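You operate a simulated robot arm through the tools that you are given. There is no shell and no other tool. Be economical: measure what you need, move in short steps, check, and stop when the job is done.

The job below is to be done with a simulated two-armed robot. You get a single attempt, and the scene is never put back.

TASK
Wipe up the spill on the top of the workbench with the orange towel there and put it back.

Only the result counts: the job must be done as asked and must still hold three seconds after the hand-in. Knocking over, shifting, dropping, spilling or breaking anything else fails it. Flat cloth is picked up by pressing the open fingertips on it (5 to 10 N) and closing them slowly along it; thin cloth reads only 2 to 8 mm in the jaws.

THE ROBOT
Two 7-joint arms with two-finger parallel grippers on one trunk, on a base that drives. Base frame: it is fixed to the floor where the robot stands at the start and does not move with it; the origin is under the middle of the robot, x ahead of it, y to its left, z up; the surface under the hand at the start is at about z = 86. Units: cm, degrees, N and s.
The left shoulder is at the start at [11, 16.9, 141.7], the right one opposite. With the tool pointing down near the work surface each hand reaches from about 44 to 74 cm from the robot's upright axis, wherever it stands, measured 20 degrees to its own side. Places, roughly: orange towel [70, 10, 90]. Payload 1.57 kg a hand.
Tool frame (each hand has its own): the origin (TCP) lies between the finger pads and is the grasp point; the fingertips stand 3 cm ahead of it; z points along the fingers, y is the line along which they close. The gripper opens to 8 cm. The fingers are 1.7 cm wide and 1.2 cm thick; the gripper's body (4 by 8.2 cm) begins 8 cm behind the TCP.
Orientation is told as [roll, pitch, yaw] about the base's x, y, z axes, in that order, counted from this pose: with the fingers straight down and closing along the base's y, the tool's x points along the base's -x, its y along +y and its z along -z.

THE INTERFACE
- The arms move only by the tool jog_arm. It takes "left_series", "right_series" or both (then of equal length, played together; a hand with none holds still); each is a list of rows, each an object of numbers (a shift or turn left out is 0, a gripper value left out holds the last): "dx", "dy", "dz": the shift along the base's x, y, z in cm; "rx", "ry", "rz": the turn, a rotation vector about the base's x, y, z in degrees; "fingers": the closure, from 0 (fully open) to 1 (shut). In form: [{"dx": .., "dy": .., "dz": .., "rx": .., "ry": .., "rz": .., "fingers": ..}, ...]. A call has 1 to 20 rows; each row is the pose to reach, as a shift and turn from the pose commanded when the call began. Each row takes 0.2 s and may step no farther than 5 cm and 8.6 degrees from the row before; otherwise, or with a gripper value out of range, the whole call is refused. A pose out of reach is approached as far as the arm can. The call stops where the force on the tool passes 40 N (or 10 N more than at its start, if that is more) or the arm is blocked; 0.2 s more then pass. Each finger travels about 7.2 cm/s and halts on what it meets, pressing with about 33 N; the grip force reading is that of the motor and also rises with nothing between the fingers. The clock runs only during rows and for 0.2 s after the last one: add rows that repeat a pose to give the fingers time. It gives the time, the measured TCP pose, the force on the tool (base axes), the opening and the grip force at its end, in the units of the frame above (readings bear some noise), with the torque about the TCP (base axes, N m) and any sound that the robot's microphone picked up.
- Cameras (640 x 400 px; columns grow to the right, rows downward): "scene" is now at [16.05, -3.05, 160.66]; the picture's right is [-0.35, -0.94, 0.00], its down [-0.64, 0.24, -0.73] and it looks along [0.68, -0.25, -0.69] (base axes); focal length 254 px, centre (320, 200). "left" rides on the left gripper at [7.2, 0.7, -12.2] in its tool frame; the picture's right is [-0.09, 1.00, 0.00], its down [-0.84, -0.08, -0.54] and it looks along [-0.54, -0.05, 0.84] (tool axes); focal length 238 px, centre (320, 200). "right" rides on the right gripper at [7.2, -0.7, -12.2] in its tool frame; the picture's right is [0.09, 1.00, 0.00], its down [-0.84, 0.08, -0.54] and it looks along [-0.54, 0.05, 0.84] (tool axes); focal length 238 px, centre (320, 200). There is no depth. A picture from a camera that has moved, and an enlarged one, comes with that camera's place and axes in the base frame and with its lens.
- capture(camera): a new picture of that camera. It takes no simulated time.
- move_column(by): slides the trunk up (or, below 0, down) by that many cm; the arms and the scene camera ride with it, the base frame stays. It gives what a move gives, with no picture.
- base_move(legs): drives the robot by 1 to 6 legs, each [ahead, left, turn to the left] in cm, cm and degrees, along the robot's own axes; the way and the turn of a leg run together, so that a leg with both is an arc; at most 150 cm and 180 degrees a leg. The arms and the cameras ride along, it lands a little off, and it stops where it bumps. It gives what a move gives.
- aim_head(pan, tilt): turns the head with the scene camera to pan (to the left, within 86 degrees either way) and tilt (down, from -29 to 69), counted from straight ahead of the robot. It gives what a move gives.
- zoom(camera, box): a new picture of the part [left, top, right, bottom] of that camera's present view, enlarged. It takes no simulated time.
- sign_off(): hands the job in; it is judged then, once.

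Work in short steps. Places have to be worked out from the pictures, the camera data and where the tool is seen: move nearer, look again, correct. Check each grasp and each placing, and mend what went wrong. You have 120 turns and 108 pictures in all, those below and enlarged ones among them. Open the grippers and draw the arms clear of the work before you hand the job in, unless the task says otherwise; then end with one line.

The tools are called by a JSON object that holds its "fn" and its "kwargs". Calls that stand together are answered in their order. jog_arm: Moves the arms, as the interface text tells. Its arguments: {"type":"object","properties":{"left_series":{"type":"array","items":{"type":"object","properties":{"dx":{"type":"number"},"dy":{"type":"number"},"dz":{"type":"number"},"rx":{"type":"number"},"ry":{"type":"number"},"rz":{"type":"number"},"fingers":{"type":"number"}}}},"right_series":{"type":"array","items":{"type":"object","properties":{"dx":{"type":"number"},"dy":{"type":"number"},"dz":{"type":"number"},"rx":{"type":"number"},"ry":{"type":"number"},"rz":{"type":"number"},"fingers":{"type":"number"}}}}},"required":[]} The other tools are called the same way: move_column (by) slides the trunk up or down; base_move (legs) drives the base; aim_head (pan, tilt) turns the head that bears the scene camera; capture (camera) takes a picture; zoom (camera, box) takes an enlarged picture of a part of a camera's view; sign_off () hands the job in.

At the start:

```text
time_s: 0.0
left_ee_pos: [70.51, 8.64, 112.12]
left_ee_rot: [0.0, -0.1, 0.0]
left_force: [-0.5, -0.4, -0.6]
left_moment: [-0.02, -0.02, 0.0]
left_width: 7.97
left_grasp_force: 0.1
right_ee_pos: [55.61, -44.38, 115.58]
right_ee_rot: [-0.1, -0.1, 0.0]
right_force: [-0.7, 0.4, 1.2]
right_moment: [-0.01, 0.0, -0.02]
right_width: 8.02
right_grasp_force: 0.0
trunk travel left (down, up): [-73.1, 15.9]
robot x, y, heading: [-0.03, 0.05, -0.0]
head pan, tilt: [-20.5, 43.4]
```

scene: 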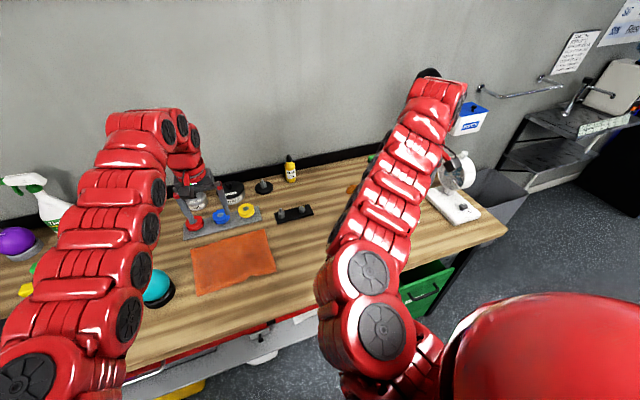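
right: 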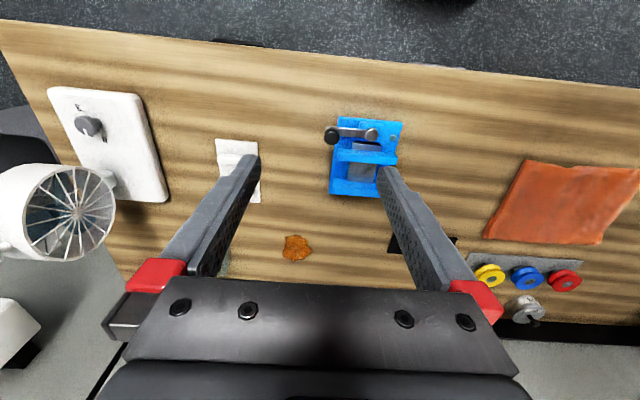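
left: 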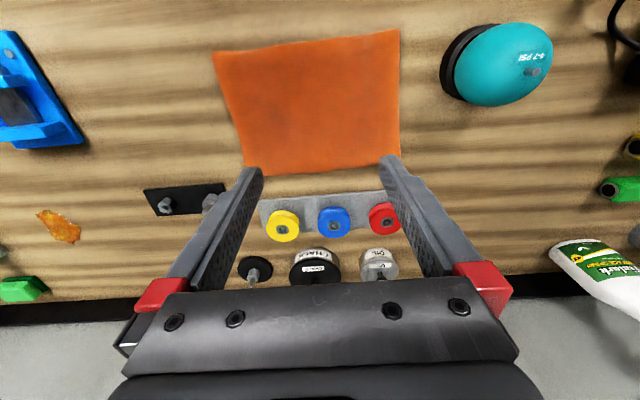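

The towel appears to span about x 62–81, y -5–21; an amber patch lies near [89.5, -47]. I zoom in to confirm which thing is the spill.

{"fn": "zoom", "kwargs": {"camera": "right", "box": [190, 100, 430, 300]}}

{"fn": "zoom", "kwargs": {"camera": "scene", "box": [140, 120, 480, 330]}}

{"fn": "zoom", "kwargs": {"camera": "left", "box": [0, 20, 420, 300]}}

```text
2.00 times, centred on (310, 200) of right
camera zoom: at [48.45, -45.03, 127.84], right [-0.09, 1.0, 0.0], down [0.84, 0.08, 0.54], along [0.54, 0.05, -0.84], focal length 477 px, centre (340, 200)
```

zoom: 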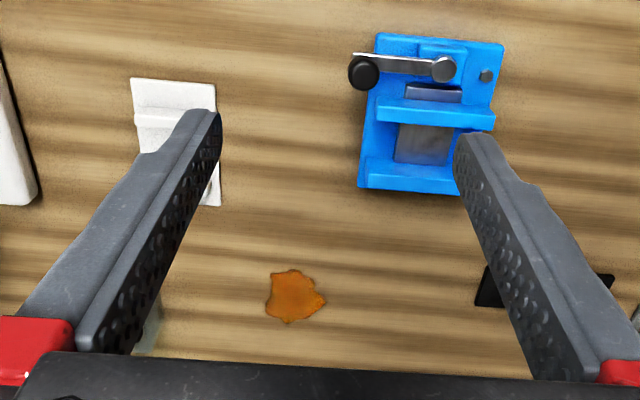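

```text
1.88 times, centred on (310, 225) of scene
camera zoom: at [16.05, -3.05, 160.66], right [-0.35, -0.94, 0.0], down [-0.64, 0.24, -0.73], along [0.68, -0.25, -0.69], focal length 479 px, centre (339, 153)
```

zoom: 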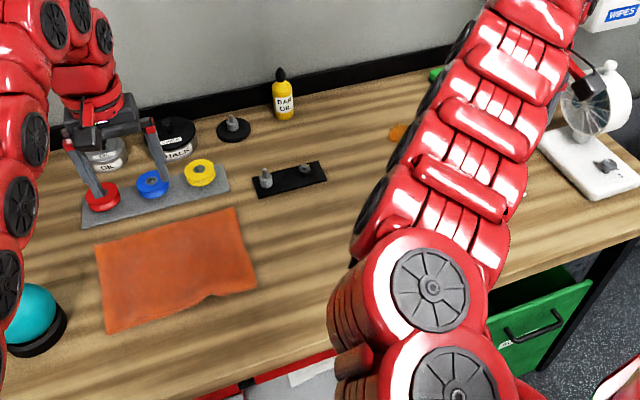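

```text
1.43 times, centred on (210, 160) of left
camera zoom: at [63.37, 9.33, 124.23], right [0.09, 1.0, 0.0], down [0.84, -0.08, 0.54], along [0.54, -0.05, -0.84], focal length 340 px, centre (477, 257)
```

zoom: 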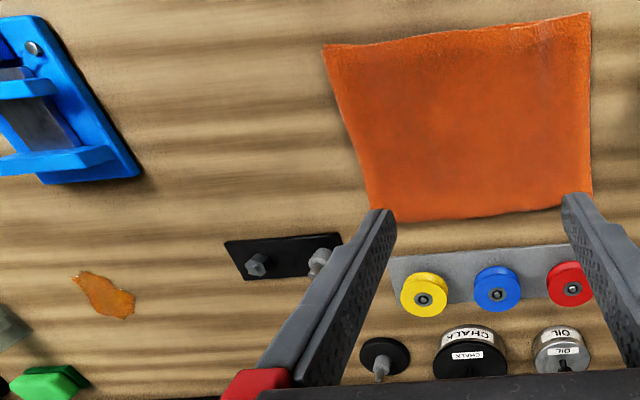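

The amber patch at ~[89.5, -47] is the spill. First I bring the left hand down to just above the towel's centre.

{"fn": "jog_arm", "kwargs": {"left_series": [{"dz": -4, "dx": 0.5, "dy": -0.3, "fingers": 0}, {"dz": -8, "dx": 0.5, "dy": -0.3}, {"dz": -12, "dx": 0.5, "dy": -0.3}, {"dz": -16, "dx": 0.5, "dy": -0.3}, {"dz": -19, "dx": 0.5, "dy": -0.3}, {"dz": -20.5, "dx": 0.5, "dy": -0.3}, {"dz": -20.5, "dx": 0.5, "dy": -0.3}]}}

{"fn": "capture", "kwargs": {"camera": "left"}}

{"fn": "capture", "kwargs": {"camera": "scene"}}

```text
time_s: 1.6
left_ee_pos: [70.89, 8.28, 91.46]
left_ee_rot: [0.0, 0.1, -0.1]
left_force: [-0.8, 0.2, 0.6]
left_moment: [-0.03, 0.01, -0.02]
left_width: 8.01
left_grasp_force: 0.0
right_ee_pos: [55.68, -44.48, 115.65]
right_ee_rot: [-0.1, -0.1, 0.1]
right_force: [0.8, 0.9, -0.1]
right_moment: [-0.01, 0.02, 0.04]
right_width: 7.99
right_grasp_force: 0.1
trunk travel left (down, up): [-73.1, 15.9]
robot x, y, heading: [-0.21, 0.03, 0.1]
head pan, tilt: [-20.5, 43.4]
```

```text
101 pictures are left
camera left: at [63.61, 9.06, 103.61], right [0.09, 1.0, 0.0], down [0.84, -0.08, 0.54], along [0.54, -0.05, -0.84], focal length 238 px, centre (320, 200)
```

left: 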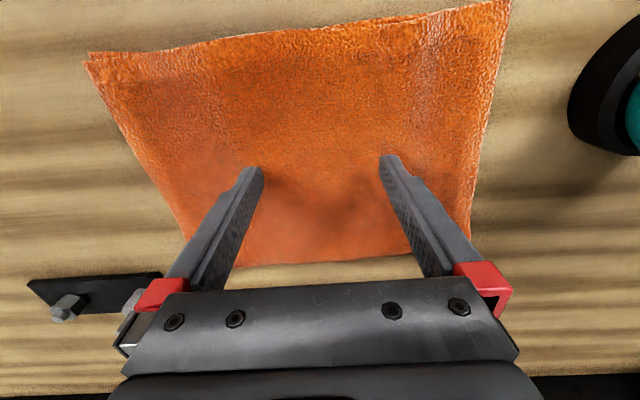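

```text
100 pictures are left
camera scene: at [16.04, -3.03, 160.66], right [-0.35, -0.94, 0.0], down [-0.64, 0.24, -0.73], along [0.68, -0.25, -0.69], focal length 254 px, centre (320, 200)
```

scene: 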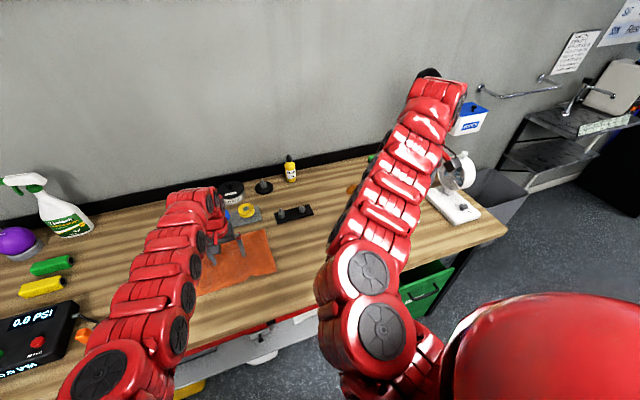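

The fingertips are ~2 cm above the towel near its centre. I shift 1.5 cm ahead and press down gently.

{"fn": "jog_arm", "kwargs": {"left_series": [{"dx": 1.5, "dz": -0.6}, {"dx": 1.5, "dz": -1.2}, {"dx": 1.5, "dz": -1.6}, {"dx": 1.5, "dz": -1.6}]}}

```text
time_s: 2.6
left_ee_pos: [70.82, 8.86, 90.44]
left_ee_rot: [0.0, 0.1, 0.0]
left_force: [0.0, -0.5, 0.0]
left_moment: [0.03, 0.01, 0.0]
left_width: 8.02
left_grasp_force: 0.1
left hand out of reach, approached as far as the arm can: row 1, 2, 3, 4
right_ee_pos: [55.65, -44.39, 115.67]
right_ee_rot: [0.0, -0.1, 0.0]
right_force: [-0.9, -1.0, 0.3]
right_moment: [0.01, 0.0, 0.02]
right_width: 8.0
right_grasp_force: 0.2
trunk travel left (down, up): [-73.1, 15.9]
robot x, y, heading: [0.22, 0.07, 0.0]
head pan, tilt: [-20.5, 43.4]
```

The hand is at its reach limit. I raise and retract the left hand, then drive ahead to get closer (needed for the spill too).

{"fn": "jog_arm", "kwargs": {"left_series": [{"dz": 5}, {"dz": 10, "dx": -1}, {"dz": 15, "dx": -5}, {"dz": 20, "dx": -9}, {"dz": 22, "dx": -13}, {"dz": 22, "dx": -15}], "right_series": [{"dz": 3}, {"dz": 6}, {"dz": 10}, {"dz": 14}, {"dz": 18}, {"dz": 18}]}}

{"fn": "base_move", "kwargs": {"legs": [[15, 0, 0]]}}

{"fn": "capture", "kwargs": {"camera": "scene"}}

{"fn": "capture", "kwargs": {"camera": "left"}}

```text
refused: row 2 steps farther than a row can; nothing moved
```

```text
time_s: 4.0
left_ee_pos: [85.46, 9.11, 90.67]
left_ee_rot: [0.0, 0.0, 0.0]
left_force: [-0.1, -0.5, 0.3]
left_moment: [0.01, 0.01, 0.0]
left_width: 8.01
left_grasp_force: 0.1
right_ee_pos: [70.4, -44.17, 115.72]
right_ee_rot: [-0.1, 0.0, 0.3]
right_force: [0.5, 0.0, 1.1]
right_moment: [0.0, -0.03, 0.0]
right_width: 8.0
right_grasp_force: 0.0
trunk travel left (down, up): [-73.1, 15.9]
robot x, y, heading: [14.89, -0.01, 0.4]
head pan, tilt: [-20.5, 43.4]
```

```text
99 pictures are left
camera scene: at [30.7, -2.96, 160.68], right [-0.35, -0.94, 0.0], down [-0.64, 0.24, -0.73], along [0.68, -0.25, -0.69], focal length 254 px, centre (320, 200)
```

scene: 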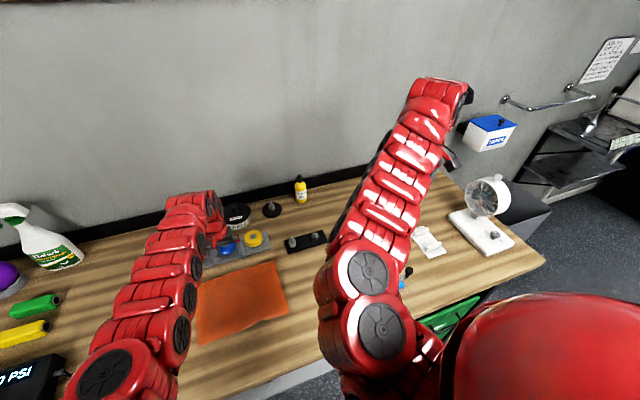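

```text
98 pictures are left
camera left: at [78.27, 9.9, 102.66], right [0.09, 1.0, 0.0], down [0.84, -0.07, 0.54], along [0.54, -0.05, -0.84], focal length 238 px, centre (320, 200)
```

left: 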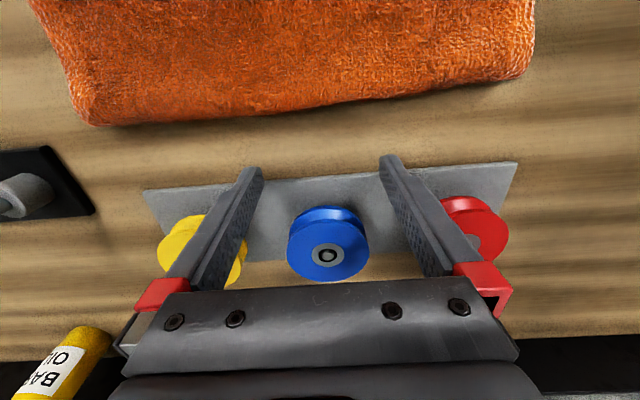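

The lift was refused but the base still drove; fortunately nothing was touched (forces ~0, discs sit ahead of the fingers). I now raise straight up.

{"fn": "jog_arm", "kwargs": {"left_series": [{"dz": 3}, {"dz": 7}, {"dz": 11}, {"dz": 15}, {"dz": 19}], "right_series": [{"dz": 3}, {"dz": 6}, {"dz": 10}, {"dz": 14}, {"dz": 18}]}}

{"fn": "capture", "kwargs": {"camera": "left"}}

```text
time_s: 5.2
left_ee_pos: [85.82, 8.98, 109.52]
left_ee_rot: [0.0, 0.1, 0.1]
left_force: [-0.3, 0.2, 0.2]
left_moment: [0.03, -0.02, -0.01]
left_width: 8.0
left_grasp_force: 0.0
right_ee_pos: [74.78, -47.04, 118.11]
right_ee_rot: [-0.1, -0.1, 0.2]
right_force: [-0.5, -0.4, 0.6]
right_moment: [0.0, -0.04, -0.02]
right_width: 7.99
right_grasp_force: 0.1
right hand out of reach, approached as far as the arm can: row 1, 2, 3, 4, 5
trunk travel left (down, up): [-73.1, 15.9]
robot x, y, heading: [15.12, -0.1, 0.2]
head pan, tilt: [-20.5, 43.4]
```

```text
97 pictures are left
camera left: at [78.68, 9.71, 121.63], right [0.09, 1.0, 0.0], down [0.84, -0.08, 0.54], along [0.54, -0.05, -0.84], focal length 238 px, centre (320, 200)
```

left: 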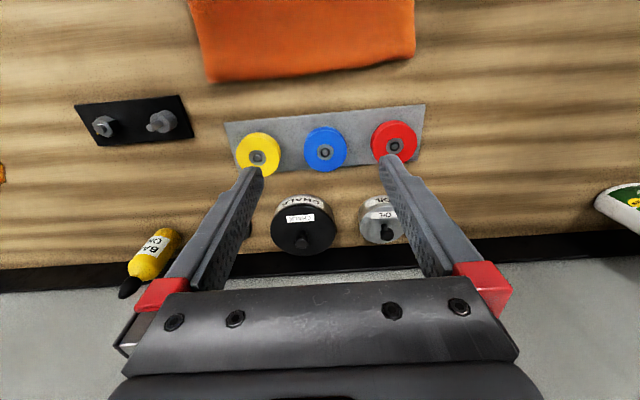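

All objects look undisturbed. I move the left hand back over the towel centre, and retract the right hand.

{"fn": "jog_arm", "kwargs": {"left_series": [{"dx": -4, "dy": -0.5}, {"dx": -8, "dy": -1}, {"dx": -12, "dy": -1}, {"dx": -13, "dy": -1, "dz": -4}, {"dx": -13, "dy": -1, "dz": -8}, {"dx": -13, "dy": -1, "dz": -12}, {"dx": -13, "dy": -1, "dz": -16}, {"dx": -13, "dy": -1, "dz": -18}, {"dx": -13, "dy": -1, "dz": -18}], "right_series": [{"dx": -3}, {"dx": -6, "dz": 1}, {"dx": -9, "dz": 2}, {"dx": -12, "dz": 4}, {"dx": -15, "dz": 6}, {"dx": -18, "dz": 8}, {"dx": -18, "dz": 10}, {"dx": -18, "dz": 10}, {"dx": -18, "dz": 10}]}}

{"fn": "capture", "kwargs": {"camera": "left"}}

{"fn": "capture", "kwargs": {"camera": "right"}}

```text
time_s: 7.2
left_ee_pos: [77.67, 8.05, 109.45]
left_ee_rot: [0.0, 0.2, 0.3]
left_force: [0.2, 0.6, 0.0]
left_moment: [-0.02, 0.02, -0.01]
left_width: 7.99
left_grasp_force: 0.1
left hand out of reach, approached as far as the arm can: row 3, 4, 5, 6, 7, 8, 9
right_ee_pos: [63.76, -52.23, 115.5]
right_ee_rot: [-0.1, -0.1, 0.3]
right_force: [-0.2, -0.5, -0.9]
right_moment: [0.02, 0.02, 0.02]
right_width: 8.0
right_grasp_force: 0.1
right hand out of reach, approached as far as the arm can: row 1, 2, 3, 4, 5, 6, 7, 8, 9
trunk travel left (down, up): [-73.1, 15.9]
robot x, y, heading: [14.75, 0.33, 0.2]
head pan, tilt: [-20.5, 43.4]
```

```text
96 pictures are left
camera left: at [70.45, 8.79, 121.68], right [0.09, 1.0, 0.0], down [0.84, -0.07, 0.54], along [0.54, -0.05, -0.84], focal length 238 px, centre (320, 200)
```

left: 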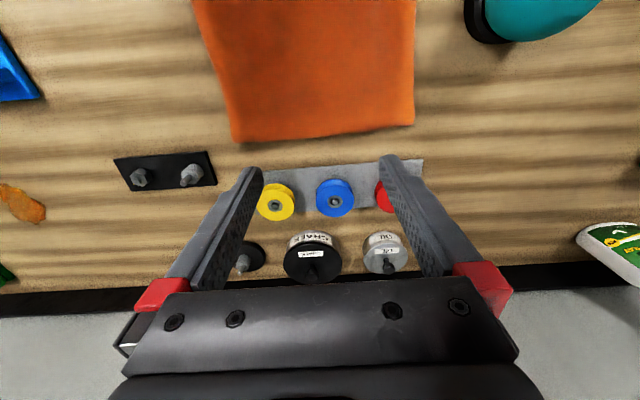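

```text
95 pictures are left
camera right: at [56.66, -52.86, 127.66], right [-0.1, 1.0, 0.0], down [0.84, 0.08, 0.54], along [0.54, 0.05, -0.84], focal length 238 px, centre (320, 200)
```

right: 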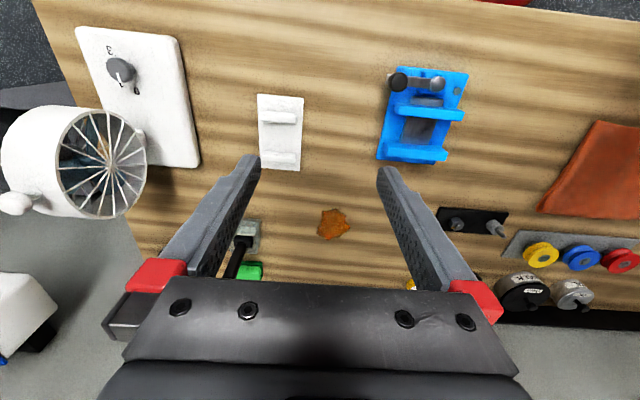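

Arm can't fold in further at this height, so I drive the base back 5 cm to put the hand above the towel's centre.

{"fn": "base_move", "kwargs": {"legs": [[-5, 0, 0]]}}

```text
time_s: 8.1
left_ee_pos: [72.94, 8.15, 109.29]
left_ee_rot: [0.1, 0.3, 0.3]
left_force: [0.7, 0.5, -0.4]
left_moment: [0.05, 0.01, -0.02]
left_width: 8.01
left_grasp_force: 0.0
right_ee_pos: [59.12, -52.21, 115.3]
right_ee_rot: [-0.3, 0.1, 0.2]
right_force: [0.4, 0.7, 1.0]
right_moment: [-0.01, 0.03, 0.0]
right_width: 7.99
right_grasp_force: 0.1
trunk travel left (down, up): [-73.1, 15.9]
robot x, y, heading: [9.71, -0.06, 0.5]
head pan, tilt: [-20.5, 43.4]
```

Hand is at [72.9, 8.2, 109]; I descend to just over the towel.

{"fn": "jog_arm", "kwargs": {"left_series": [{"dz": -4}, {"dz": -8}, {"dz": -12}, {"dz": -16}, {"dz": -18}, {"dz": -18}]}}

```text
time_s: 9.5
left_ee_pos: [72.68, 7.75, 91.87]
left_ee_rot: [0.1, 0.0, 0.2]
left_force: [0.7, 0.3, 0.1]
left_moment: [0.02, -0.06, -0.01]
left_width: 7.98
left_grasp_force: 0.1
left hand out of reach, approached as far as the arm can: row 1, 2, 3
right_ee_pos: [58.75, -52.33, 115.46]
right_ee_rot: [-0.2, -0.1, 0.2]
right_force: [-0.7, -0.3, 0.0]
right_moment: [0.0, -0.05, -0.03]
right_width: 8.02
right_grasp_force: 0.1
trunk travel left (down, up): [-73.1, 15.9]
robot x, y, heading: [9.71, 0.21, 0.4]
head pan, tilt: [-20.5, 43.4]
```

Reach is fine here. Pressing down in small steps to feel the contact.

{"fn": "jog_arm", "kwargs": {"left_series": [{"dz": -0.6}, {"dz": -1.2}, {"dz": -1.8}, {"dz": -2.1}, {"dz": -2.1}]}}

```text
time_s: 10.7
left_ee_pos: [72.68, 8.02, 89.56]
left_ee_rot: [0.1, 0.2, 0.3]
left_force: [0.2, 2.0, 7.6]
left_moment: [0.11, -0.01, -0.01]
left_width: 7.99
left_grasp_force: 0.0
right_ee_pos: [58.78, -52.27, 115.41]
right_ee_rot: [-0.3, -0.1, 0.2]
right_force: [-0.1, -1.0, -1.0]
right_moment: [-0.01, -0.02, 0.0]
right_width: 7.99
right_grasp_force: 0.0
trunk travel left (down, up): [-73.1, 15.9]
robot x, y, heading: [9.45, -0.19, 0.0]
head pan, tilt: [-20.5, 43.4]
```

Contact at 7.6 N. Now closing the fingers slowly while keeping the press.

{"fn": "jog_arm", "kwargs": {"left_series": [{"fingers": 0.07}, {"fingers": 0.14}, {"fingers": 0.21}, {"fingers": 0.28}, {"fingers": 0.35}, {"fingers": 0.42}, {"fingers": 0.49}, {"fingers": 0.56}, {"fingers": 0.63}, {"fingers": 0.7}, {"fingers": 0.77}, {"fingers": 0.84}, {"fingers": 0.9}, {"fingers": 0.95}, {"fingers": 1}, {"fingers": 1}, {"fingers": 1}]}}

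{"fn": "capture", "kwargs": {"camera": "left"}}

```text
time_s: 14.3
left_ee_pos: [72.59, 8.07, 89.58]
left_ee_rot: [0.0, 0.1, 0.3]
left_force: [0.8, 1.1, 10.7]
left_moment: [0.08, 0.02, 0.01]
left_width: 0.96
left_grasp_force: 27.9
right_ee_pos: [58.87, -52.21, 115.55]
right_ee_rot: [-0.2, -0.2, 0.2]
right_force: [0.1, -0.2, -0.3]
right_moment: [0.03, 0.0, -0.02]
right_width: 8.0
right_grasp_force: 0.0
trunk travel left (down, up): [-73.1, 15.9]
robot x, y, heading: [10.0, 0.34, 0.4]
head pan, tilt: [-20.5, 43.4]
```

```text
94 pictures are left
camera left: at [65.39, 8.69, 101.79], right [0.09, 1.0, 0.0], down [0.84, -0.07, 0.54], along [0.54, -0.05, -0.84], focal length 238 px, centre (320, 200)
```

left: 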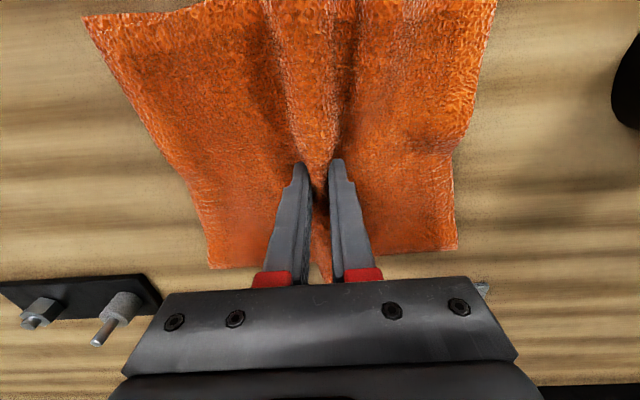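

Cloth fold gripped (9.6 mm, folded towel). I lift it straight up and check.

{"fn": "jog_arm", "kwargs": {"left_series": [{"dz": 2, "fingers": 1}, {"dz": 4}, {"dz": 7}, {"dz": 10}, {"dz": 13}, {"dz": 16}, {"dz": 19}, {"dz": 22}, {"dz": 24}, {"dz": 24}]}}

{"fn": "capture", "kwargs": {"camera": "left"}}

{"fn": "capture", "kwargs": {"camera": "scene"}}

```text
time_s: 16.5
left_ee_pos: [72.8, 7.96, 113.23]
left_ee_rot: [-0.1, 0.3, 0.3]
left_force: [0.8, -0.2, -0.3]
left_moment: [0.08, -0.01, -0.01]
left_width: 0.9
left_grasp_force: 27.4
left hand out of reach, approached as far as the arm can: row 3, 4, 5, 6
right_ee_pos: [58.88, -52.26, 115.36]
right_ee_rot: [-0.2, -0.1, 0.2]
right_force: [-0.2, -1.1, -0.3]
right_moment: [0.02, 0.01, 0.01]
right_width: 8.03
right_grasp_force: 0.0
trunk travel left (down, up): [-73.1, 15.9]
robot x, y, heading: [9.77, -0.13, 0.2]
head pan, tilt: [-20.5, 43.4]
```

```text
93 pictures are left
camera left: at [65.63, 8.7, 125.34], right [0.09, 1.0, 0.0], down [0.84, -0.07, 0.54], along [0.54, -0.05, -0.84], focal length 238 px, centre (320, 200)
```

left: 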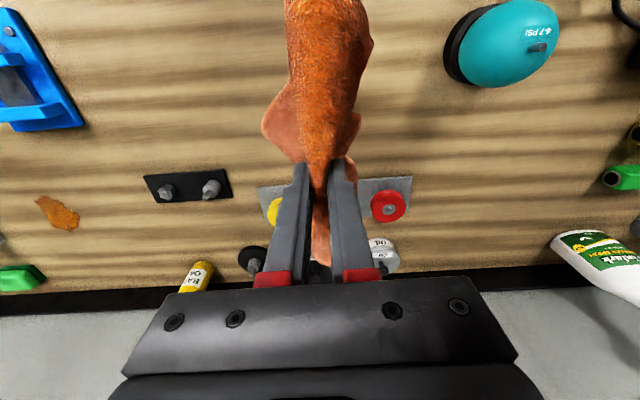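

```text
92 pictures are left
camera scene: at [25.89, -3.0, 160.65], right [-0.35, -0.94, 0.0], down [-0.64, 0.24, -0.73], along [0.68, -0.25, -0.69], focal length 254 px, centre (320, 200)
```

scene: 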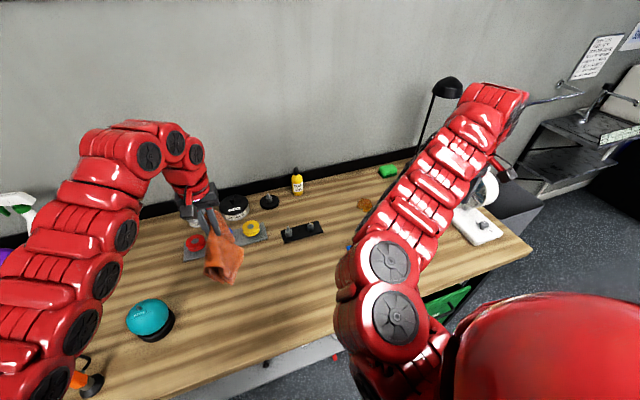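

Towel held well. A tall desk lamp stands near [94,-65], so I'll approach from the left: raise the trunk, turn the robot right (the right arm swings off the bench), then drive to the spill.

{"fn": "move_column", "kwargs": {"by": 15}}

{"fn": "aim_head", "kwargs": {"pan": -45, "tilt": 40}}

{"fn": "capture", "kwargs": {"camera": "scene"}}

{"fn": "capture", "kwargs": {"camera": "right"}}

```text
time_s: 18.2
left_ee_pos: [72.91, 8.02, 128.17]
left_ee_rot: [0.0, 0.2, 0.3]
left_force: [0.1, -0.2, 0.7]
left_moment: [0.07, 0.0, 0.03]
left_width: 0.91
left_grasp_force: 27.8
right_ee_pos: [58.83, -52.38, 130.49]
right_ee_rot: [-0.2, -0.1, 0.2]
right_force: [0.1, 0.0, -0.5]
right_moment: [-0.03, 0.03, -0.02]
right_width: 8.02
right_grasp_force: 0.1
trunk travel left (down, up): [-88.1, 0.9]
robot x, y, heading: [9.55, 0.34, 0.3]
head pan, tilt: [-20.5, 43.4]
```

```text
time_s: 19.1
left_ee_pos: [72.85, 8.09, 128.13]
left_ee_rot: [0.1, 0.3, 0.3]
left_force: [0.2, -0.2, 0.0]
left_moment: [0.07, 0.0, 0.0]
left_width: 0.9
left_grasp_force: 28.0
right_ee_pos: [58.89, -52.2, 130.47]
right_ee_rot: [-0.2, -0.1, 0.3]
right_force: [-0.6, -0.2, -0.3]
right_moment: [0.02, 0.01, 0.0]
right_width: 7.99
right_grasp_force: 0.2
trunk travel left (down, up): [-88.1, 0.9]
robot x, y, heading: [9.54, 0.11, 0.2]
head pan, tilt: [-45.0, 40.0]
```

```text
91 pictures are left
camera scene: at [24.17, -6.1, 176.15], right [-0.7, -0.71, 0.0], down [-0.46, 0.45, -0.77], along [0.54, -0.54, -0.64], focal length 254 px, centre (320, 200)
```

scene: 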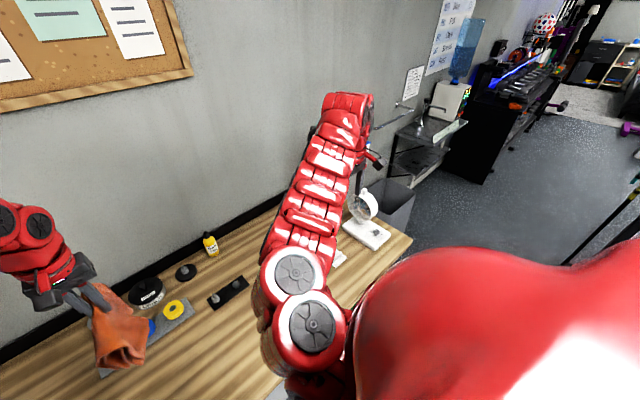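

```text
90 pictures are left
camera right: at [51.71, -52.88, 142.65], right [-0.1, 1.0, 0.0], down [0.84, 0.08, 0.54], along [0.54, 0.05, -0.84], focal length 238 px, centre (320, 200)
```

right: 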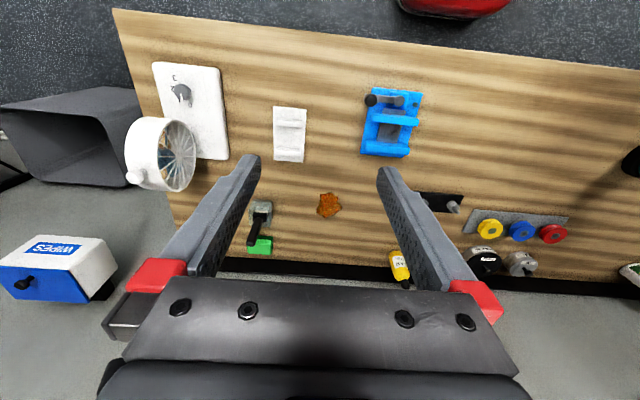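

The lamp is still partly hidden by the right arm. I turn the robot right by 30° in place, which moves the right hand off the bench, and look again.

{"fn": "base_move", "kwargs": {"legs": [[0, 0, -30]]}}

{"fn": "aim_head", "kwargs": {"pan": 0, "tilt": 40}}

{"fn": "capture", "kwargs": {"camera": "scene"}}

{"fn": "capture", "kwargs": {"camera": "left"}}

```text
time_s: 21.0
left_ee_pos: [68.16, -25.09, 128.15]
left_ee_rot: [-0.1, 0.2, -30.2]
left_force: [-0.3, 0.1, -0.9]
left_moment: [0.02, -0.01, 0.14]
left_width: 0.91
left_grasp_force: 27.9
right_ee_pos: [25.38, -70.03, 130.35]
right_ee_rot: [-0.2, -0.1, -30.5]
right_force: [-0.3, -0.9, 0.1]
right_moment: [-0.02, 0.03, -0.03]
right_width: 8.01
right_grasp_force: 0.0
trunk travel left (down, up): [-88.1, 0.9]
robot x, y, heading: [9.55, 0.02, -30.5]
head pan, tilt: [-45.0, 40.0]
```

```text
time_s: 22.1
left_ee_pos: [68.03, -25.26, 128.18]
left_ee_rot: [0.0, 0.2, -30.4]
left_force: [0.3, -0.5, -0.8]
left_moment: [0.0, -0.01, 0.13]
left_width: 0.91
left_grasp_force: 27.6
right_ee_pos: [25.41, -69.87, 130.37]
right_ee_rot: [-0.2, -0.1, -30.5]
right_force: [-0.2, 0.4, -0.5]
right_moment: [-0.03, -0.03, -0.04]
right_width: 8.01
right_grasp_force: 0.0
trunk travel left (down, up): [-88.1, 0.9]
robot x, y, heading: [9.86, -0.09, -30.6]
head pan, tilt: [0.0, 40.0]
```

```text
89 pictures are left
camera scene: at [24.36, -8.53, 176.15], right [-0.51, -0.86, 0.0], down [-0.55, 0.33, -0.77], along [0.66, -0.39, -0.64], focal length 254 px, centre (320, 200)
```

scene: 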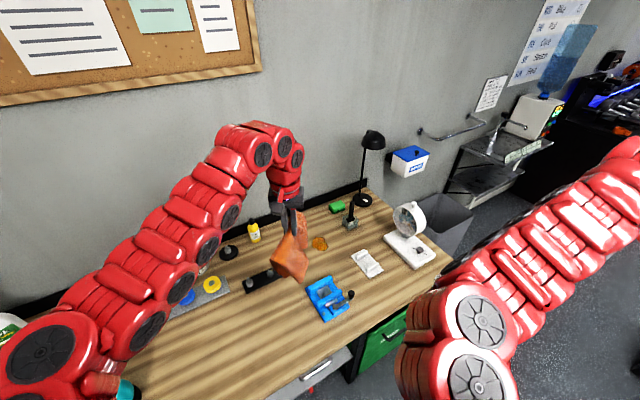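

```text
88 pictures are left
camera left: at [62.23, -20.97, 140.33], right [0.58, 0.81, 0.0], down [0.69, -0.49, 0.54], along [0.44, -0.31, -0.84], focal length 238 px, centre (320, 200)
```

left: 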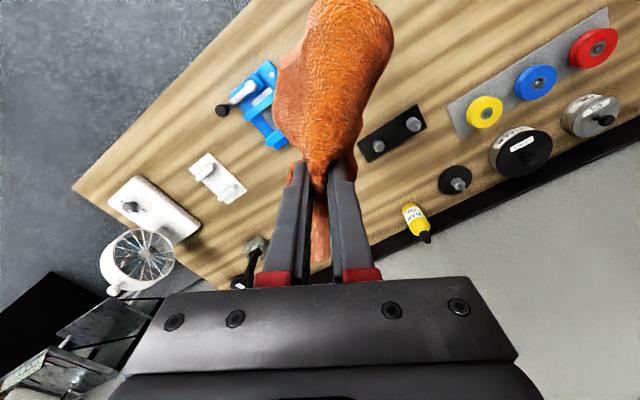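

I zoom on the region around the spill to place the lamp.

{"fn": "zoom", "kwargs": {"camera": "scene", "box": [260, 110, 440, 290]}}

```text
2.22 times, centred on (350, 200) of scene
camera zoom: at [24.36, -8.53, 176.15], right [-0.51, -0.86, 0.0], down [-0.55, 0.33, -0.77], along [0.66, -0.39, -0.64], focal length 565 px, centre (253, 200)
```

zoom: 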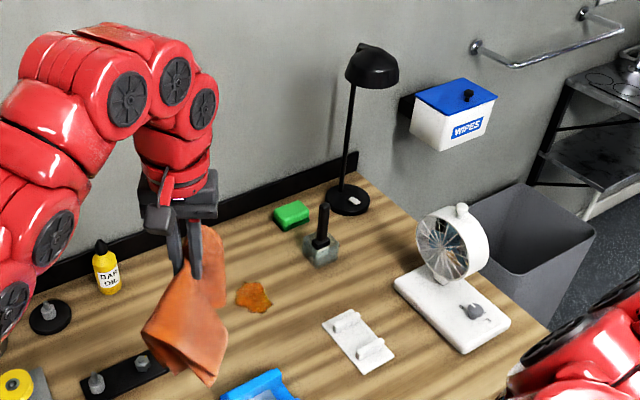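

Lamp base is at ~[105,-84] and the post at ~[95,-68], both well clear of the spill. I check the front of the bench (green drawer) before driving.

{"fn": "aim_head", "kwargs": {"pan": -15, "tilt": 65}}

{"fn": "capture", "kwargs": {"camera": "scene"}}

{"fn": "capture", "kwargs": {"camera": "right"}}

```text
time_s: 23.0
left_ee_pos: [68.17, -25.14, 128.29]
left_ee_rot: [0.0, 0.1, -30.3]
left_force: [0.6, -0.4, -0.9]
left_moment: [-0.01, -0.03, 0.13]
left_width: 0.92
left_grasp_force: 27.7
right_ee_pos: [25.44, -69.99, 130.4]
right_ee_rot: [-0.2, -0.2, -30.4]
right_force: [1.0, 0.3, -0.1]
right_moment: [0.01, 0.0, 0.02]
right_width: 8.01
right_grasp_force: 0.0
trunk travel left (down, up): [-88.1, 0.9]
robot x, y, heading: [9.94, -0.01, -30.5]
head pan, tilt: [-15.0, 65.0]
```

```text
86 pictures are left
camera scene: at [21.29, -8.55, 172.93], right [-0.71, -0.7, 0.0], down [-0.64, 0.65, -0.42], along [0.3, -0.3, -0.91], focal length 254 px, centre (320, 200)
```

scene: 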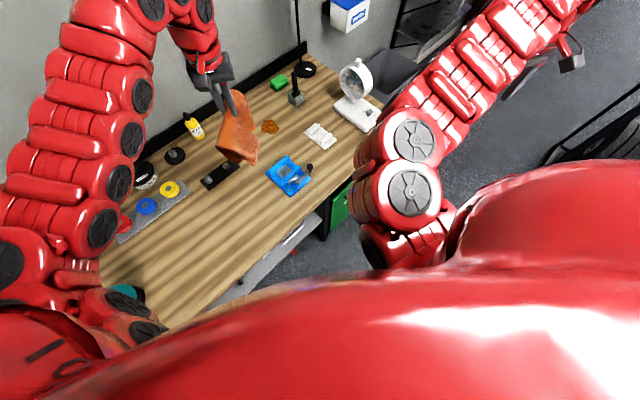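

```text
85 pictures are left
camera right: at [18.88, -66.81, 142.65], right [0.43, 0.91, 0.0], down [0.76, -0.36, 0.54], along [0.49, -0.23, -0.84], focal length 238 px, centre (320, 200)
```

right: 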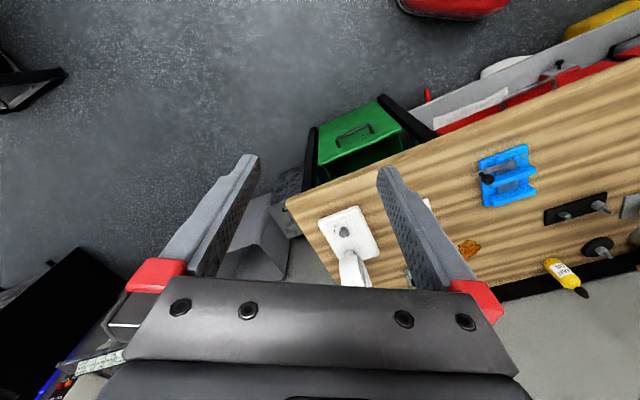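

The green drawer protrudes to x≈37 at y -56…-74; target base spot (18,-31) stays clear of it. I drive there in two legs with the towel held high.

{"fn": "base_move", "kwargs": {"legs": [[11.3, -11.3, 0], [11.4, -11.3, 0]]}}

{"fn": "aim_head", "kwargs": {"pan": 0, "tilt": 45}}

{"fn": "capture", "kwargs": {"camera": "scene"}}

{"fn": "capture", "kwargs": {"camera": "left"}}

```text
time_s: 25.5
left_ee_pos: [76.15, -55.89, 128.21]
left_ee_rot: [-0.1, 0.1, -30.3]
left_force: [0.3, 0.7, -1.3]
left_moment: [-0.01, -0.01, 0.13]
left_width: 0.92
left_grasp_force: 27.1
right_ee_pos: [33.24, -100.61, 130.6]
right_ee_rot: [-0.2, -0.2, -30.5]
right_force: [-0.4, 0.4, 0.1]
right_moment: [-0.04, -0.01, 0.02]
right_width: 8.01
right_grasp_force: 0.1
trunk travel left (down, up): [-88.1, 0.9]
robot x, y, heading: [17.85, -30.95, -30.5]
head pan, tilt: [-15.0, 65.0]
```

```text
time_s: 26.3
left_ee_pos: [76.15, -56.31, 128.05]
left_ee_rot: [0.1, 0.2, -30.3]
left_force: [-0.3, 0.8, -0.2]
left_moment: [0.03, 0.0, 0.17]
left_width: 0.92
left_grasp_force: 27.8
right_ee_pos: [33.34, -101.03, 130.45]
right_ee_rot: [-0.2, 0.0, -30.6]
right_force: [-0.1, -0.5, 0.4]
right_moment: [0.0, 0.02, -0.02]
right_width: 7.99
right_grasp_force: 0.0
trunk travel left (down, up): [-88.1, 0.9]
robot x, y, heading: [18.02, -30.32, -30.6]
head pan, tilt: [0.0, 45.0]
```

```text
84 pictures are left
camera scene: at [32.13, -39.37, 175.41], right [-0.51, -0.86, 0.0], down [-0.61, 0.36, -0.71], along [0.61, -0.36, -0.71], focal length 254 px, centre (320, 200)
```

scene: 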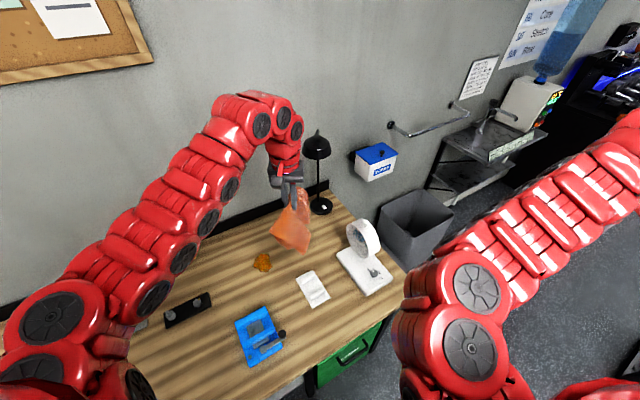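

```text
83 pictures are left
camera left: at [70.32, -51.97, 140.3], right [0.58, 0.81, 0.0], down [0.69, -0.49, 0.54], along [0.44, -0.31, -0.84], focal length 238 px, centre (320, 200)
```

left: 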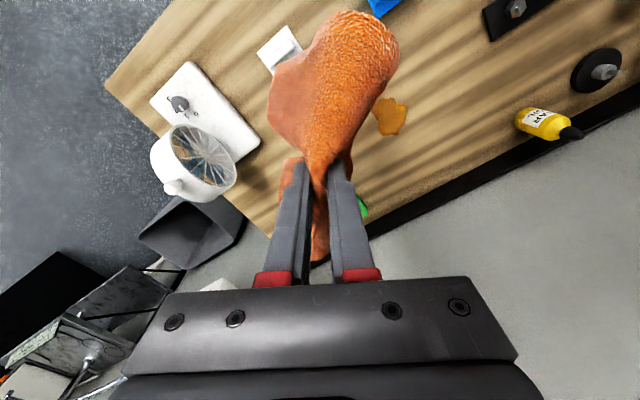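

Spill reconfirmed at [89.6, -46.8]. I shift the hand over it at height.

{"fn": "jog_arm", "kwargs": {"left_series": [{"dx": 3, "dy": 2}, {"dx": 6, "dy": 4.2}, {"dx": 9, "dy": 6.3}, {"dx": 12, "dy": 8.4}, {"dx": 13.4, "dy": 9.4}, {"dx": 13.4, "dy": 9.4}]}}

```text
time_s: 27.7
left_ee_pos: [89.48, -46.4, 128.13]
left_ee_rot: [0.1, 0.2, -30.3]
left_force: [-0.2, 0.1, -1.2]
left_moment: [0.03, 0.02, 0.16]
left_width: 0.92
left_grasp_force: 27.9
right_ee_pos: [33.34, -100.76, 130.48]
right_ee_rot: [-0.2, -0.1, -30.5]
right_force: [-0.1, -0.1, 0.3]
right_moment: [0.01, 0.01, -0.06]
right_width: 7.99
right_grasp_force: 0.0
trunk travel left (down, up): [-88.1, 0.9]
robot x, y, heading: [17.9, -30.86, -30.7]
head pan, tilt: [0.0, 45.0]
```

Above the spill. I lower using the trunk by 22 cm, keeping the arm geometry, then look.

{"fn": "move_column", "kwargs": {"by": -22}}

{"fn": "capture", "kwargs": {"camera": "left"}}

{"fn": "capture", "kwargs": {"camera": "scene"}}

```text
time_s: 30.0
left_ee_pos: [89.59, -46.35, 106.23]
left_ee_rot: [0.0, 0.2, -30.4]
left_force: [0.2, 0.3, 0.0]
left_moment: [0.02, 0.03, 0.15]
left_width: 0.9
left_grasp_force: 27.5
right_ee_pos: [33.41, -100.83, 108.45]
right_ee_rot: [-0.1, -0.1, -30.4]
right_force: [-0.1, 0.6, 0.1]
right_moment: [0.04, -0.01, -0.01]
right_width: 8.02
right_grasp_force: 0.1
trunk travel left (down, up): [-66.1, 22.9]
robot x, y, heading: [17.94, -30.87, -30.4]
head pan, tilt: [0.0, 45.0]
```

```text
82 pictures are left
camera left: at [83.68, -42.11, 118.34], right [0.58, 0.81, 0.0], down [0.69, -0.49, 0.54], along [0.44, -0.31, -0.84], focal length 238 px, centre (320, 200)
```

left: 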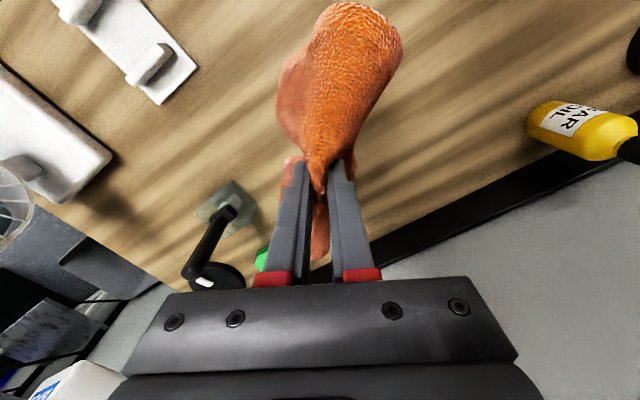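

```text
81 pictures are left
camera scene: at [32.08, -39.23, 153.43], right [-0.51, -0.86, 0.0], down [-0.61, 0.36, -0.71], along [0.61, -0.36, -0.71], focal length 254 px, centre (320, 200)
```

scene: 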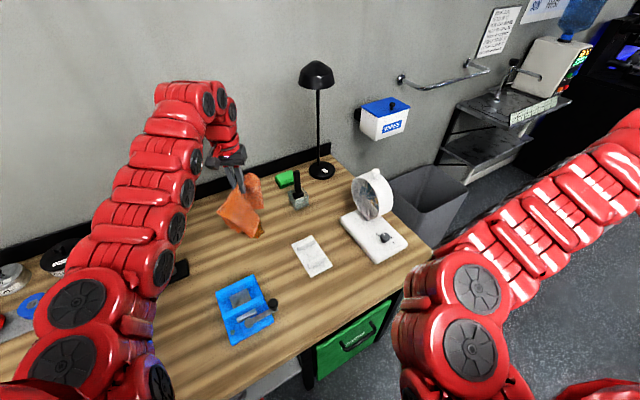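

The hand and bench objects are clear of each other. Lowering further with the trunk to about z 93, then I press by jog.

{"fn": "move_column", "kwargs": {"by": -13}}

{"fn": "jog_arm", "kwargs": {"left_series": [{"dz": -0.8}, {"dz": -1.4}, {"dz": -2}, {"dz": -2.6}, {"dz": -2.6}]}}

{"fn": "capture", "kwargs": {"camera": "left"}}

{"fn": "capture", "kwargs": {"camera": "scene"}}

```text
time_s: 31.6
left_ee_pos: [89.59, -46.3, 93.13]
left_ee_rot: [0.0, 0.2, -30.2]
left_force: [-0.3, 0.2, -0.1]
left_moment: [0.02, -0.03, 0.14]
left_width: 0.9
left_grasp_force: 27.7
right_ee_pos: [33.44, -100.81, 95.46]
right_ee_rot: [-0.1, -0.1, -30.5]
right_force: [-0.1, 0.5, 0.1]
right_moment: [0.02, -0.02, -0.01]
right_width: 8.0
right_grasp_force: 0.1
trunk travel left (down, up): [-53.1, 35.9]
robot x, y, heading: [18.22, -30.6, -30.6]
head pan, tilt: [0.0, 45.0]
```

```text
time_s: 32.8
left_ee_pos: [89.6, -46.5, 90.59]
left_ee_rot: [0.0, -0.1, -30.2]
left_force: [2.1, 0.9, 14.4]
left_moment: [-0.04, -0.07, 0.17]
left_width: 0.9
left_grasp_force: 27.5
right_ee_pos: [33.23, -100.74, 95.57]
right_ee_rot: [-0.2, -0.2, -30.5]
right_force: [0.2, -0.3, 0.3]
right_moment: [-0.01, -0.03, -0.01]
right_width: 8.0
right_grasp_force: 0.0
trunk travel left (down, up): [-53.1, 35.9]
robot x, y, heading: [18.19, -31.32, -30.3]
head pan, tilt: [0.0, 45.0]
```

```text
80 pictures are left
camera left: at [83.56, -42.05, 102.86], right [0.58, 0.81, 0.0], down [0.68, -0.49, 0.54], along [0.44, -0.32, -0.84], focal length 238 px, centre (320, 200)
```

left: 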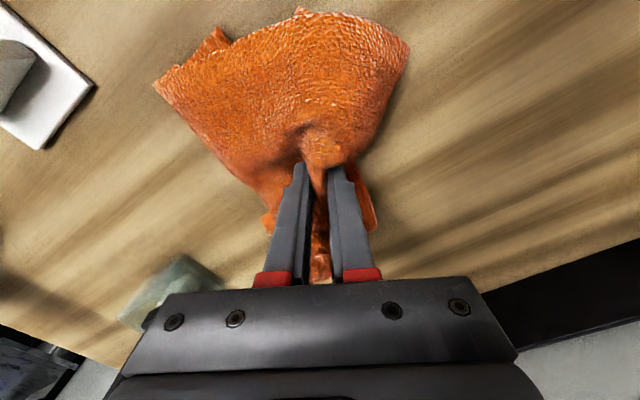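

```text
79 pictures are left
camera scene: at [31.93, -39.17, 140.47], right [-0.51, -0.86, 0.0], down [-0.61, 0.36, -0.71], along [0.61, -0.36, -0.71], focal length 254 px, centre (320, 200)
```

scene: 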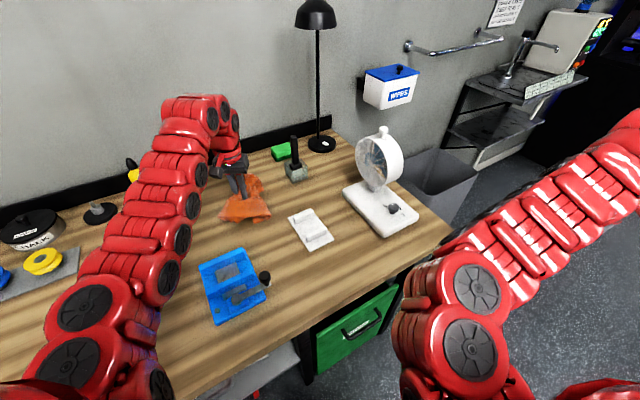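

Pressing 14 N on the spill. Now rubbing in a raster of ±4 cm around it.

{"fn": "jog_arm", "kwargs": {"left_series": [{"dx": -2, "dy": 2}, {"dx": -4, "dy": 4}, {"dx": -4, "dy": 2}, {"dx": -4, "dy": 0}, {"dx": -4, "dy": -2}, {"dx": -4, "dy": -4}, {"dx": -2, "dy": -4}, {"dx": -2, "dy": -2}, {"dx": -2, "dy": 0}, {"dx": -2, "dy": 2}, {"dx": -2, "dy": 4}, {"dx": 0, "dy": 4}, {"dx": 0, "dy": 2}, {"dx": 0, "dy": 0}, {"dx": 0, "dy": -2}, {"dx": 0, "dy": -4}, {"dx": 0, "dy": -2}, {"dx": 0, "dy": 0}]}}

{"fn": "jog_arm", "kwargs": {"left_series": [{"dx": 1, "dy": -2}, {"dx": 2, "dy": -4}, {"dx": 2, "dy": -2}, {"dx": 2, "dy": 0}, {"dx": 2, "dy": 2}, {"dx": 2, "dy": 4}, {"dx": 4, "dy": 4}, {"dx": 4, "dy": 2}, {"dx": 4, "dy": 0}, {"dx": 4, "dy": -2}, {"dx": 4, "dy": -4}, {"dx": 2, "dy": -3}, {"dx": 0, "dy": -2}, {"dx": -2, "dy": -1}, {"dx": -4, "dy": 0}, {"dx": -2, "dy": 0}, {"dx": 0, "dy": 0}]}}

{"fn": "capture", "kwargs": {"camera": "left"}}

```text
time_s: 36.6
left_ee_pos: [89.4, -46.56, 90.5]
left_ee_rot: [0.0, 0.1, -30.5]
left_force: [2.2, -7.2, 19.6]
left_moment: [-0.36, -0.04, 0.06]
left_width: 0.91
left_grasp_force: 27.8
right_ee_pos: [32.98, -100.93, 95.46]
right_ee_rot: [-0.1, -0.2, -30.5]
right_force: [-0.2, -0.6, 0.2]
right_moment: [0.01, 0.03, -0.01]
right_width: 8.03
right_grasp_force: 0.1
trunk travel left (down, up): [-53.1, 35.9]
robot x, y, heading: [17.76, -30.85, -30.6]
head pan, tilt: [0.0, 45.0]
```

```text
time_s: 40.2
left_ee_pos: [89.05, -46.29, 90.83]
left_ee_rot: [0.1, 0.0, -30.2]
left_force: [-3.0, -1.1, 7.5]
left_moment: [-0.01, 0.11, 0.04]
left_width: 0.91
left_grasp_force: 27.5
left hand out of reach, approached as far as the arm can: row 2, 8, 9, 10, 11, 12
right_ee_pos: [33.33, -100.84, 95.37]
right_ee_rot: [-0.2, 0.0, -30.5]
right_force: [0.0, 0.2, 0.6]
right_moment: [0.0, -0.03, 0.01]
right_width: 7.97
right_grasp_force: 0.0
trunk travel left (down, up): [-53.1, 35.9]
robot x, y, heading: [18.13, -30.77, -30.4]
head pan, tilt: [0.0, 45.0]
```

```text
78 pictures are left
camera left: at [83.26, -42.05, 102.95], right [0.58, 0.81, 0.0], down [0.69, -0.49, 0.54], along [0.44, -0.31, -0.84], focal length 238 px, centre (320, 200)
```

left: 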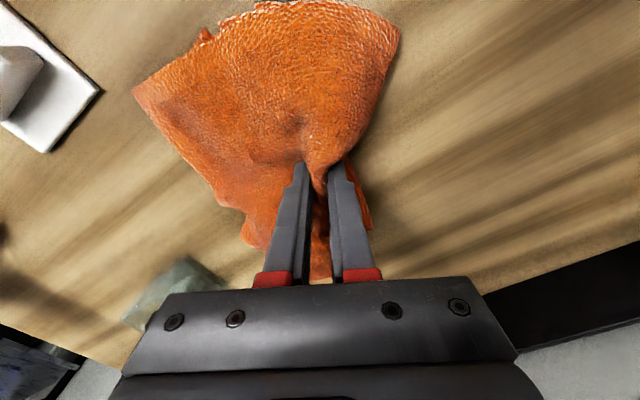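

No residue shows around the towel. I lift with the trunk to inspect the spot.

{"fn": "move_column", "kwargs": {"by": 30}}

{"fn": "capture", "kwargs": {"camera": "left"}}

{"fn": "capture", "kwargs": {"camera": "scene"}}

```text
time_s: 43.2
left_ee_pos: [89.3, -46.41, 120.68]
left_ee_rot: [-0.1, 0.2, -30.3]
left_force: [-0.7, 0.0, 0.0]
left_moment: [0.0, 0.0, 0.07]
left_width: 0.91
left_grasp_force: 27.8
right_ee_pos: [33.43, -100.88, 125.33]
right_ee_rot: [-0.2, -0.1, -30.5]
right_force: [-0.2, 0.4, 0.7]
right_moment: [0.0, 0.01, -0.02]
right_width: 8.01
right_grasp_force: 0.1
trunk travel left (down, up): [-83.1, 5.9]
robot x, y, heading: [17.64, -30.89, -30.7]
head pan, tilt: [0.0, 45.0]
```

```text
77 pictures are left
camera left: at [83.34, -42.17, 132.87], right [0.58, 0.81, 0.0], down [0.69, -0.49, 0.54], along [0.44, -0.31, -0.84], focal length 238 px, centre (320, 200)
```

left: 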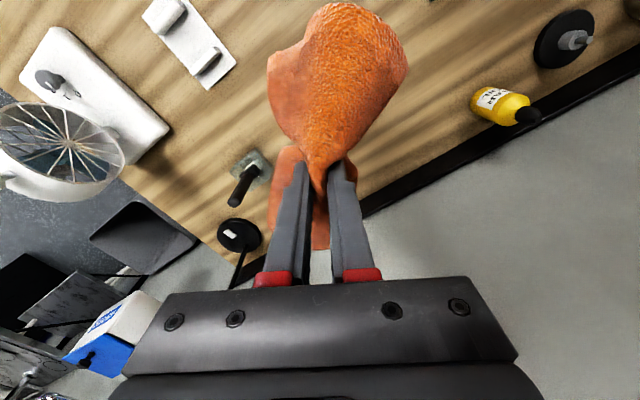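

```text
76 pictures are left
camera scene: at [32.1, -39.24, 170.42], right [-0.51, -0.86, 0.0], down [-0.61, 0.36, -0.71], along [0.61, -0.36, -0.71], focal length 254 px, centre (320, 200)
```

scene: 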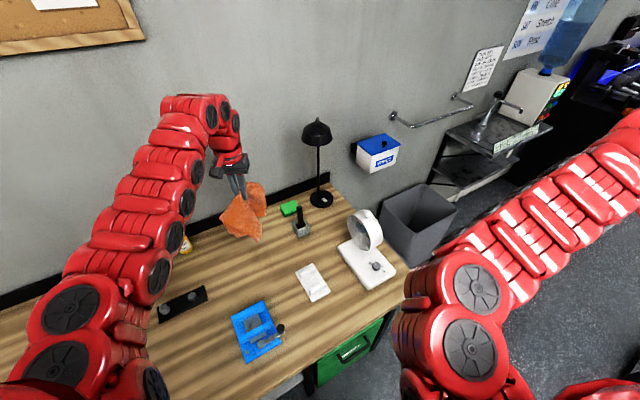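

The spill spot should project to about (261,257) in the scene view; I zoom in there.

{"fn": "zoom", "kwargs": {"camera": "scene", "box": [200, 180, 330, 300]}}

```text
3.33 times, centred on (265, 240) of scene
camera zoom: at [32.1, -39.24, 170.42], right [-0.51, -0.86, 0.0], down [-0.61, 0.36, -0.71], along [0.61, -0.36, -0.71], focal length 848 px, centre (503, 67)
```

zoom: 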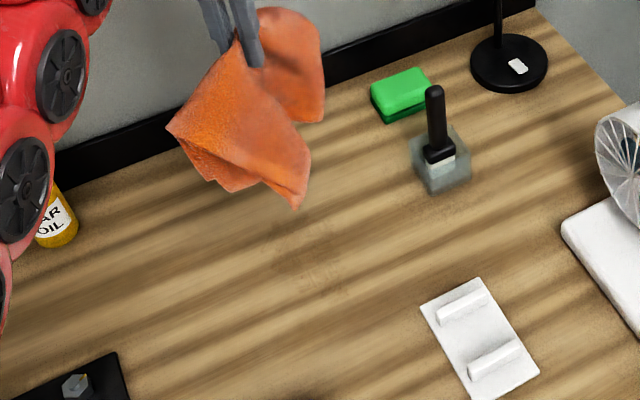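

There may be a faint residue near [88.3,-46.9]; I zoom closer.

{"fn": "zoom", "kwargs": {"camera": "scene", "box": [240, 240, 290, 275]}}

```text
11.43 times, centred on (265, 258) of scene
camera zoom: at [32.1, -39.24, 170.42], right [-0.51, -0.86, 0.0], down [-0.61, 0.36, -0.71], along [0.61, -0.36, -0.71], focal length 2908 px, centre (949, -457)
```

zoom: 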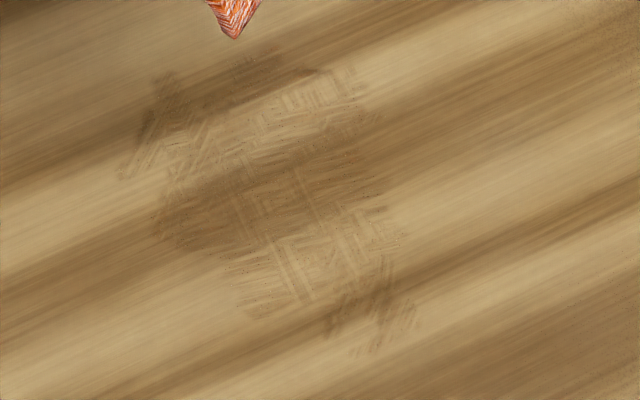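

A faint film remains. I move the base 3 cm ahead for more reach, re-centre the hand, and wipe again more thoroughly.

{"fn": "base_move", "kwargs": {"legs": [[3, 0, 0]]}}

{"fn": "jog_arm", "kwargs": {"left_series": [{"dx": -1.3, "dy": 0.8}, {"dx": -2.6, "dy": 1.5}, {"dx": -2.6, "dy": 1.5}]}}

{"fn": "move_column", "kwargs": {"by": -28}}

```text
time_s: 44.0
left_ee_pos: [91.17, -47.55, 121.11]
left_ee_rot: [-0.1, -0.1, -30.3]
left_force: [-0.7, -0.3, -0.8]
left_moment: [0.0, -0.1, 0.07]
left_width: 0.9
left_grasp_force: 27.3
right_ee_pos: [35.31, -102.12, 125.71]
right_ee_rot: [-0.2, -0.4, -30.5]
right_force: [-0.3, 0.8, 0.2]
right_moment: [0.02, -0.09, 0.01]
right_width: 8.0
right_grasp_force: 0.2
trunk travel left (down, up): [-83.1, 5.9]
robot x, y, heading: [20.0, -32.5, -30.3]
head pan, tilt: [0.0, 45.0]
```

```text
time_s: 44.8
left_ee_pos: [89.2, -46.41, 120.58]
left_ee_rot: [-0.1, 0.3, -30.3]
left_force: [0.4, 0.6, -0.7]
left_moment: [0.02, 0.03, 0.08]
left_width: 0.89
left_grasp_force: 27.6
right_ee_pos: [35.91, -102.47, 125.14]
right_ee_rot: [-0.3, 0.1, -30.5]
right_force: [-0.1, -0.5, -0.2]
right_moment: [0.04, 0.03, -0.03]
right_width: 8.01
right_grasp_force: 0.0
trunk travel left (down, up): [-83.1, 5.9]
robot x, y, heading: [20.06, -31.99, -30.7]
head pan, tilt: [0.0, 45.0]
```

```text
time_s: 47.7
left_ee_pos: [89.1, -46.29, 92.8]
left_ee_rot: [0.1, 0.1, -30.3]
left_force: [-0.5, 0.4, 0.9]
left_moment: [0.02, 0.0, 0.1]
left_width: 0.88
left_grasp_force: 27.8
right_ee_pos: [35.86, -102.36, 97.47]
right_ee_rot: [-0.2, -0.1, -30.4]
right_force: [-0.2, 0.5, -0.8]
right_moment: [0.03, 0.01, 0.0]
right_width: 8.03
right_grasp_force: 0.1
trunk travel left (down, up): [-55.1, 33.9]
robot x, y, heading: [20.56, -32.4, -30.3]
head pan, tilt: [0.0, 45.0]
```

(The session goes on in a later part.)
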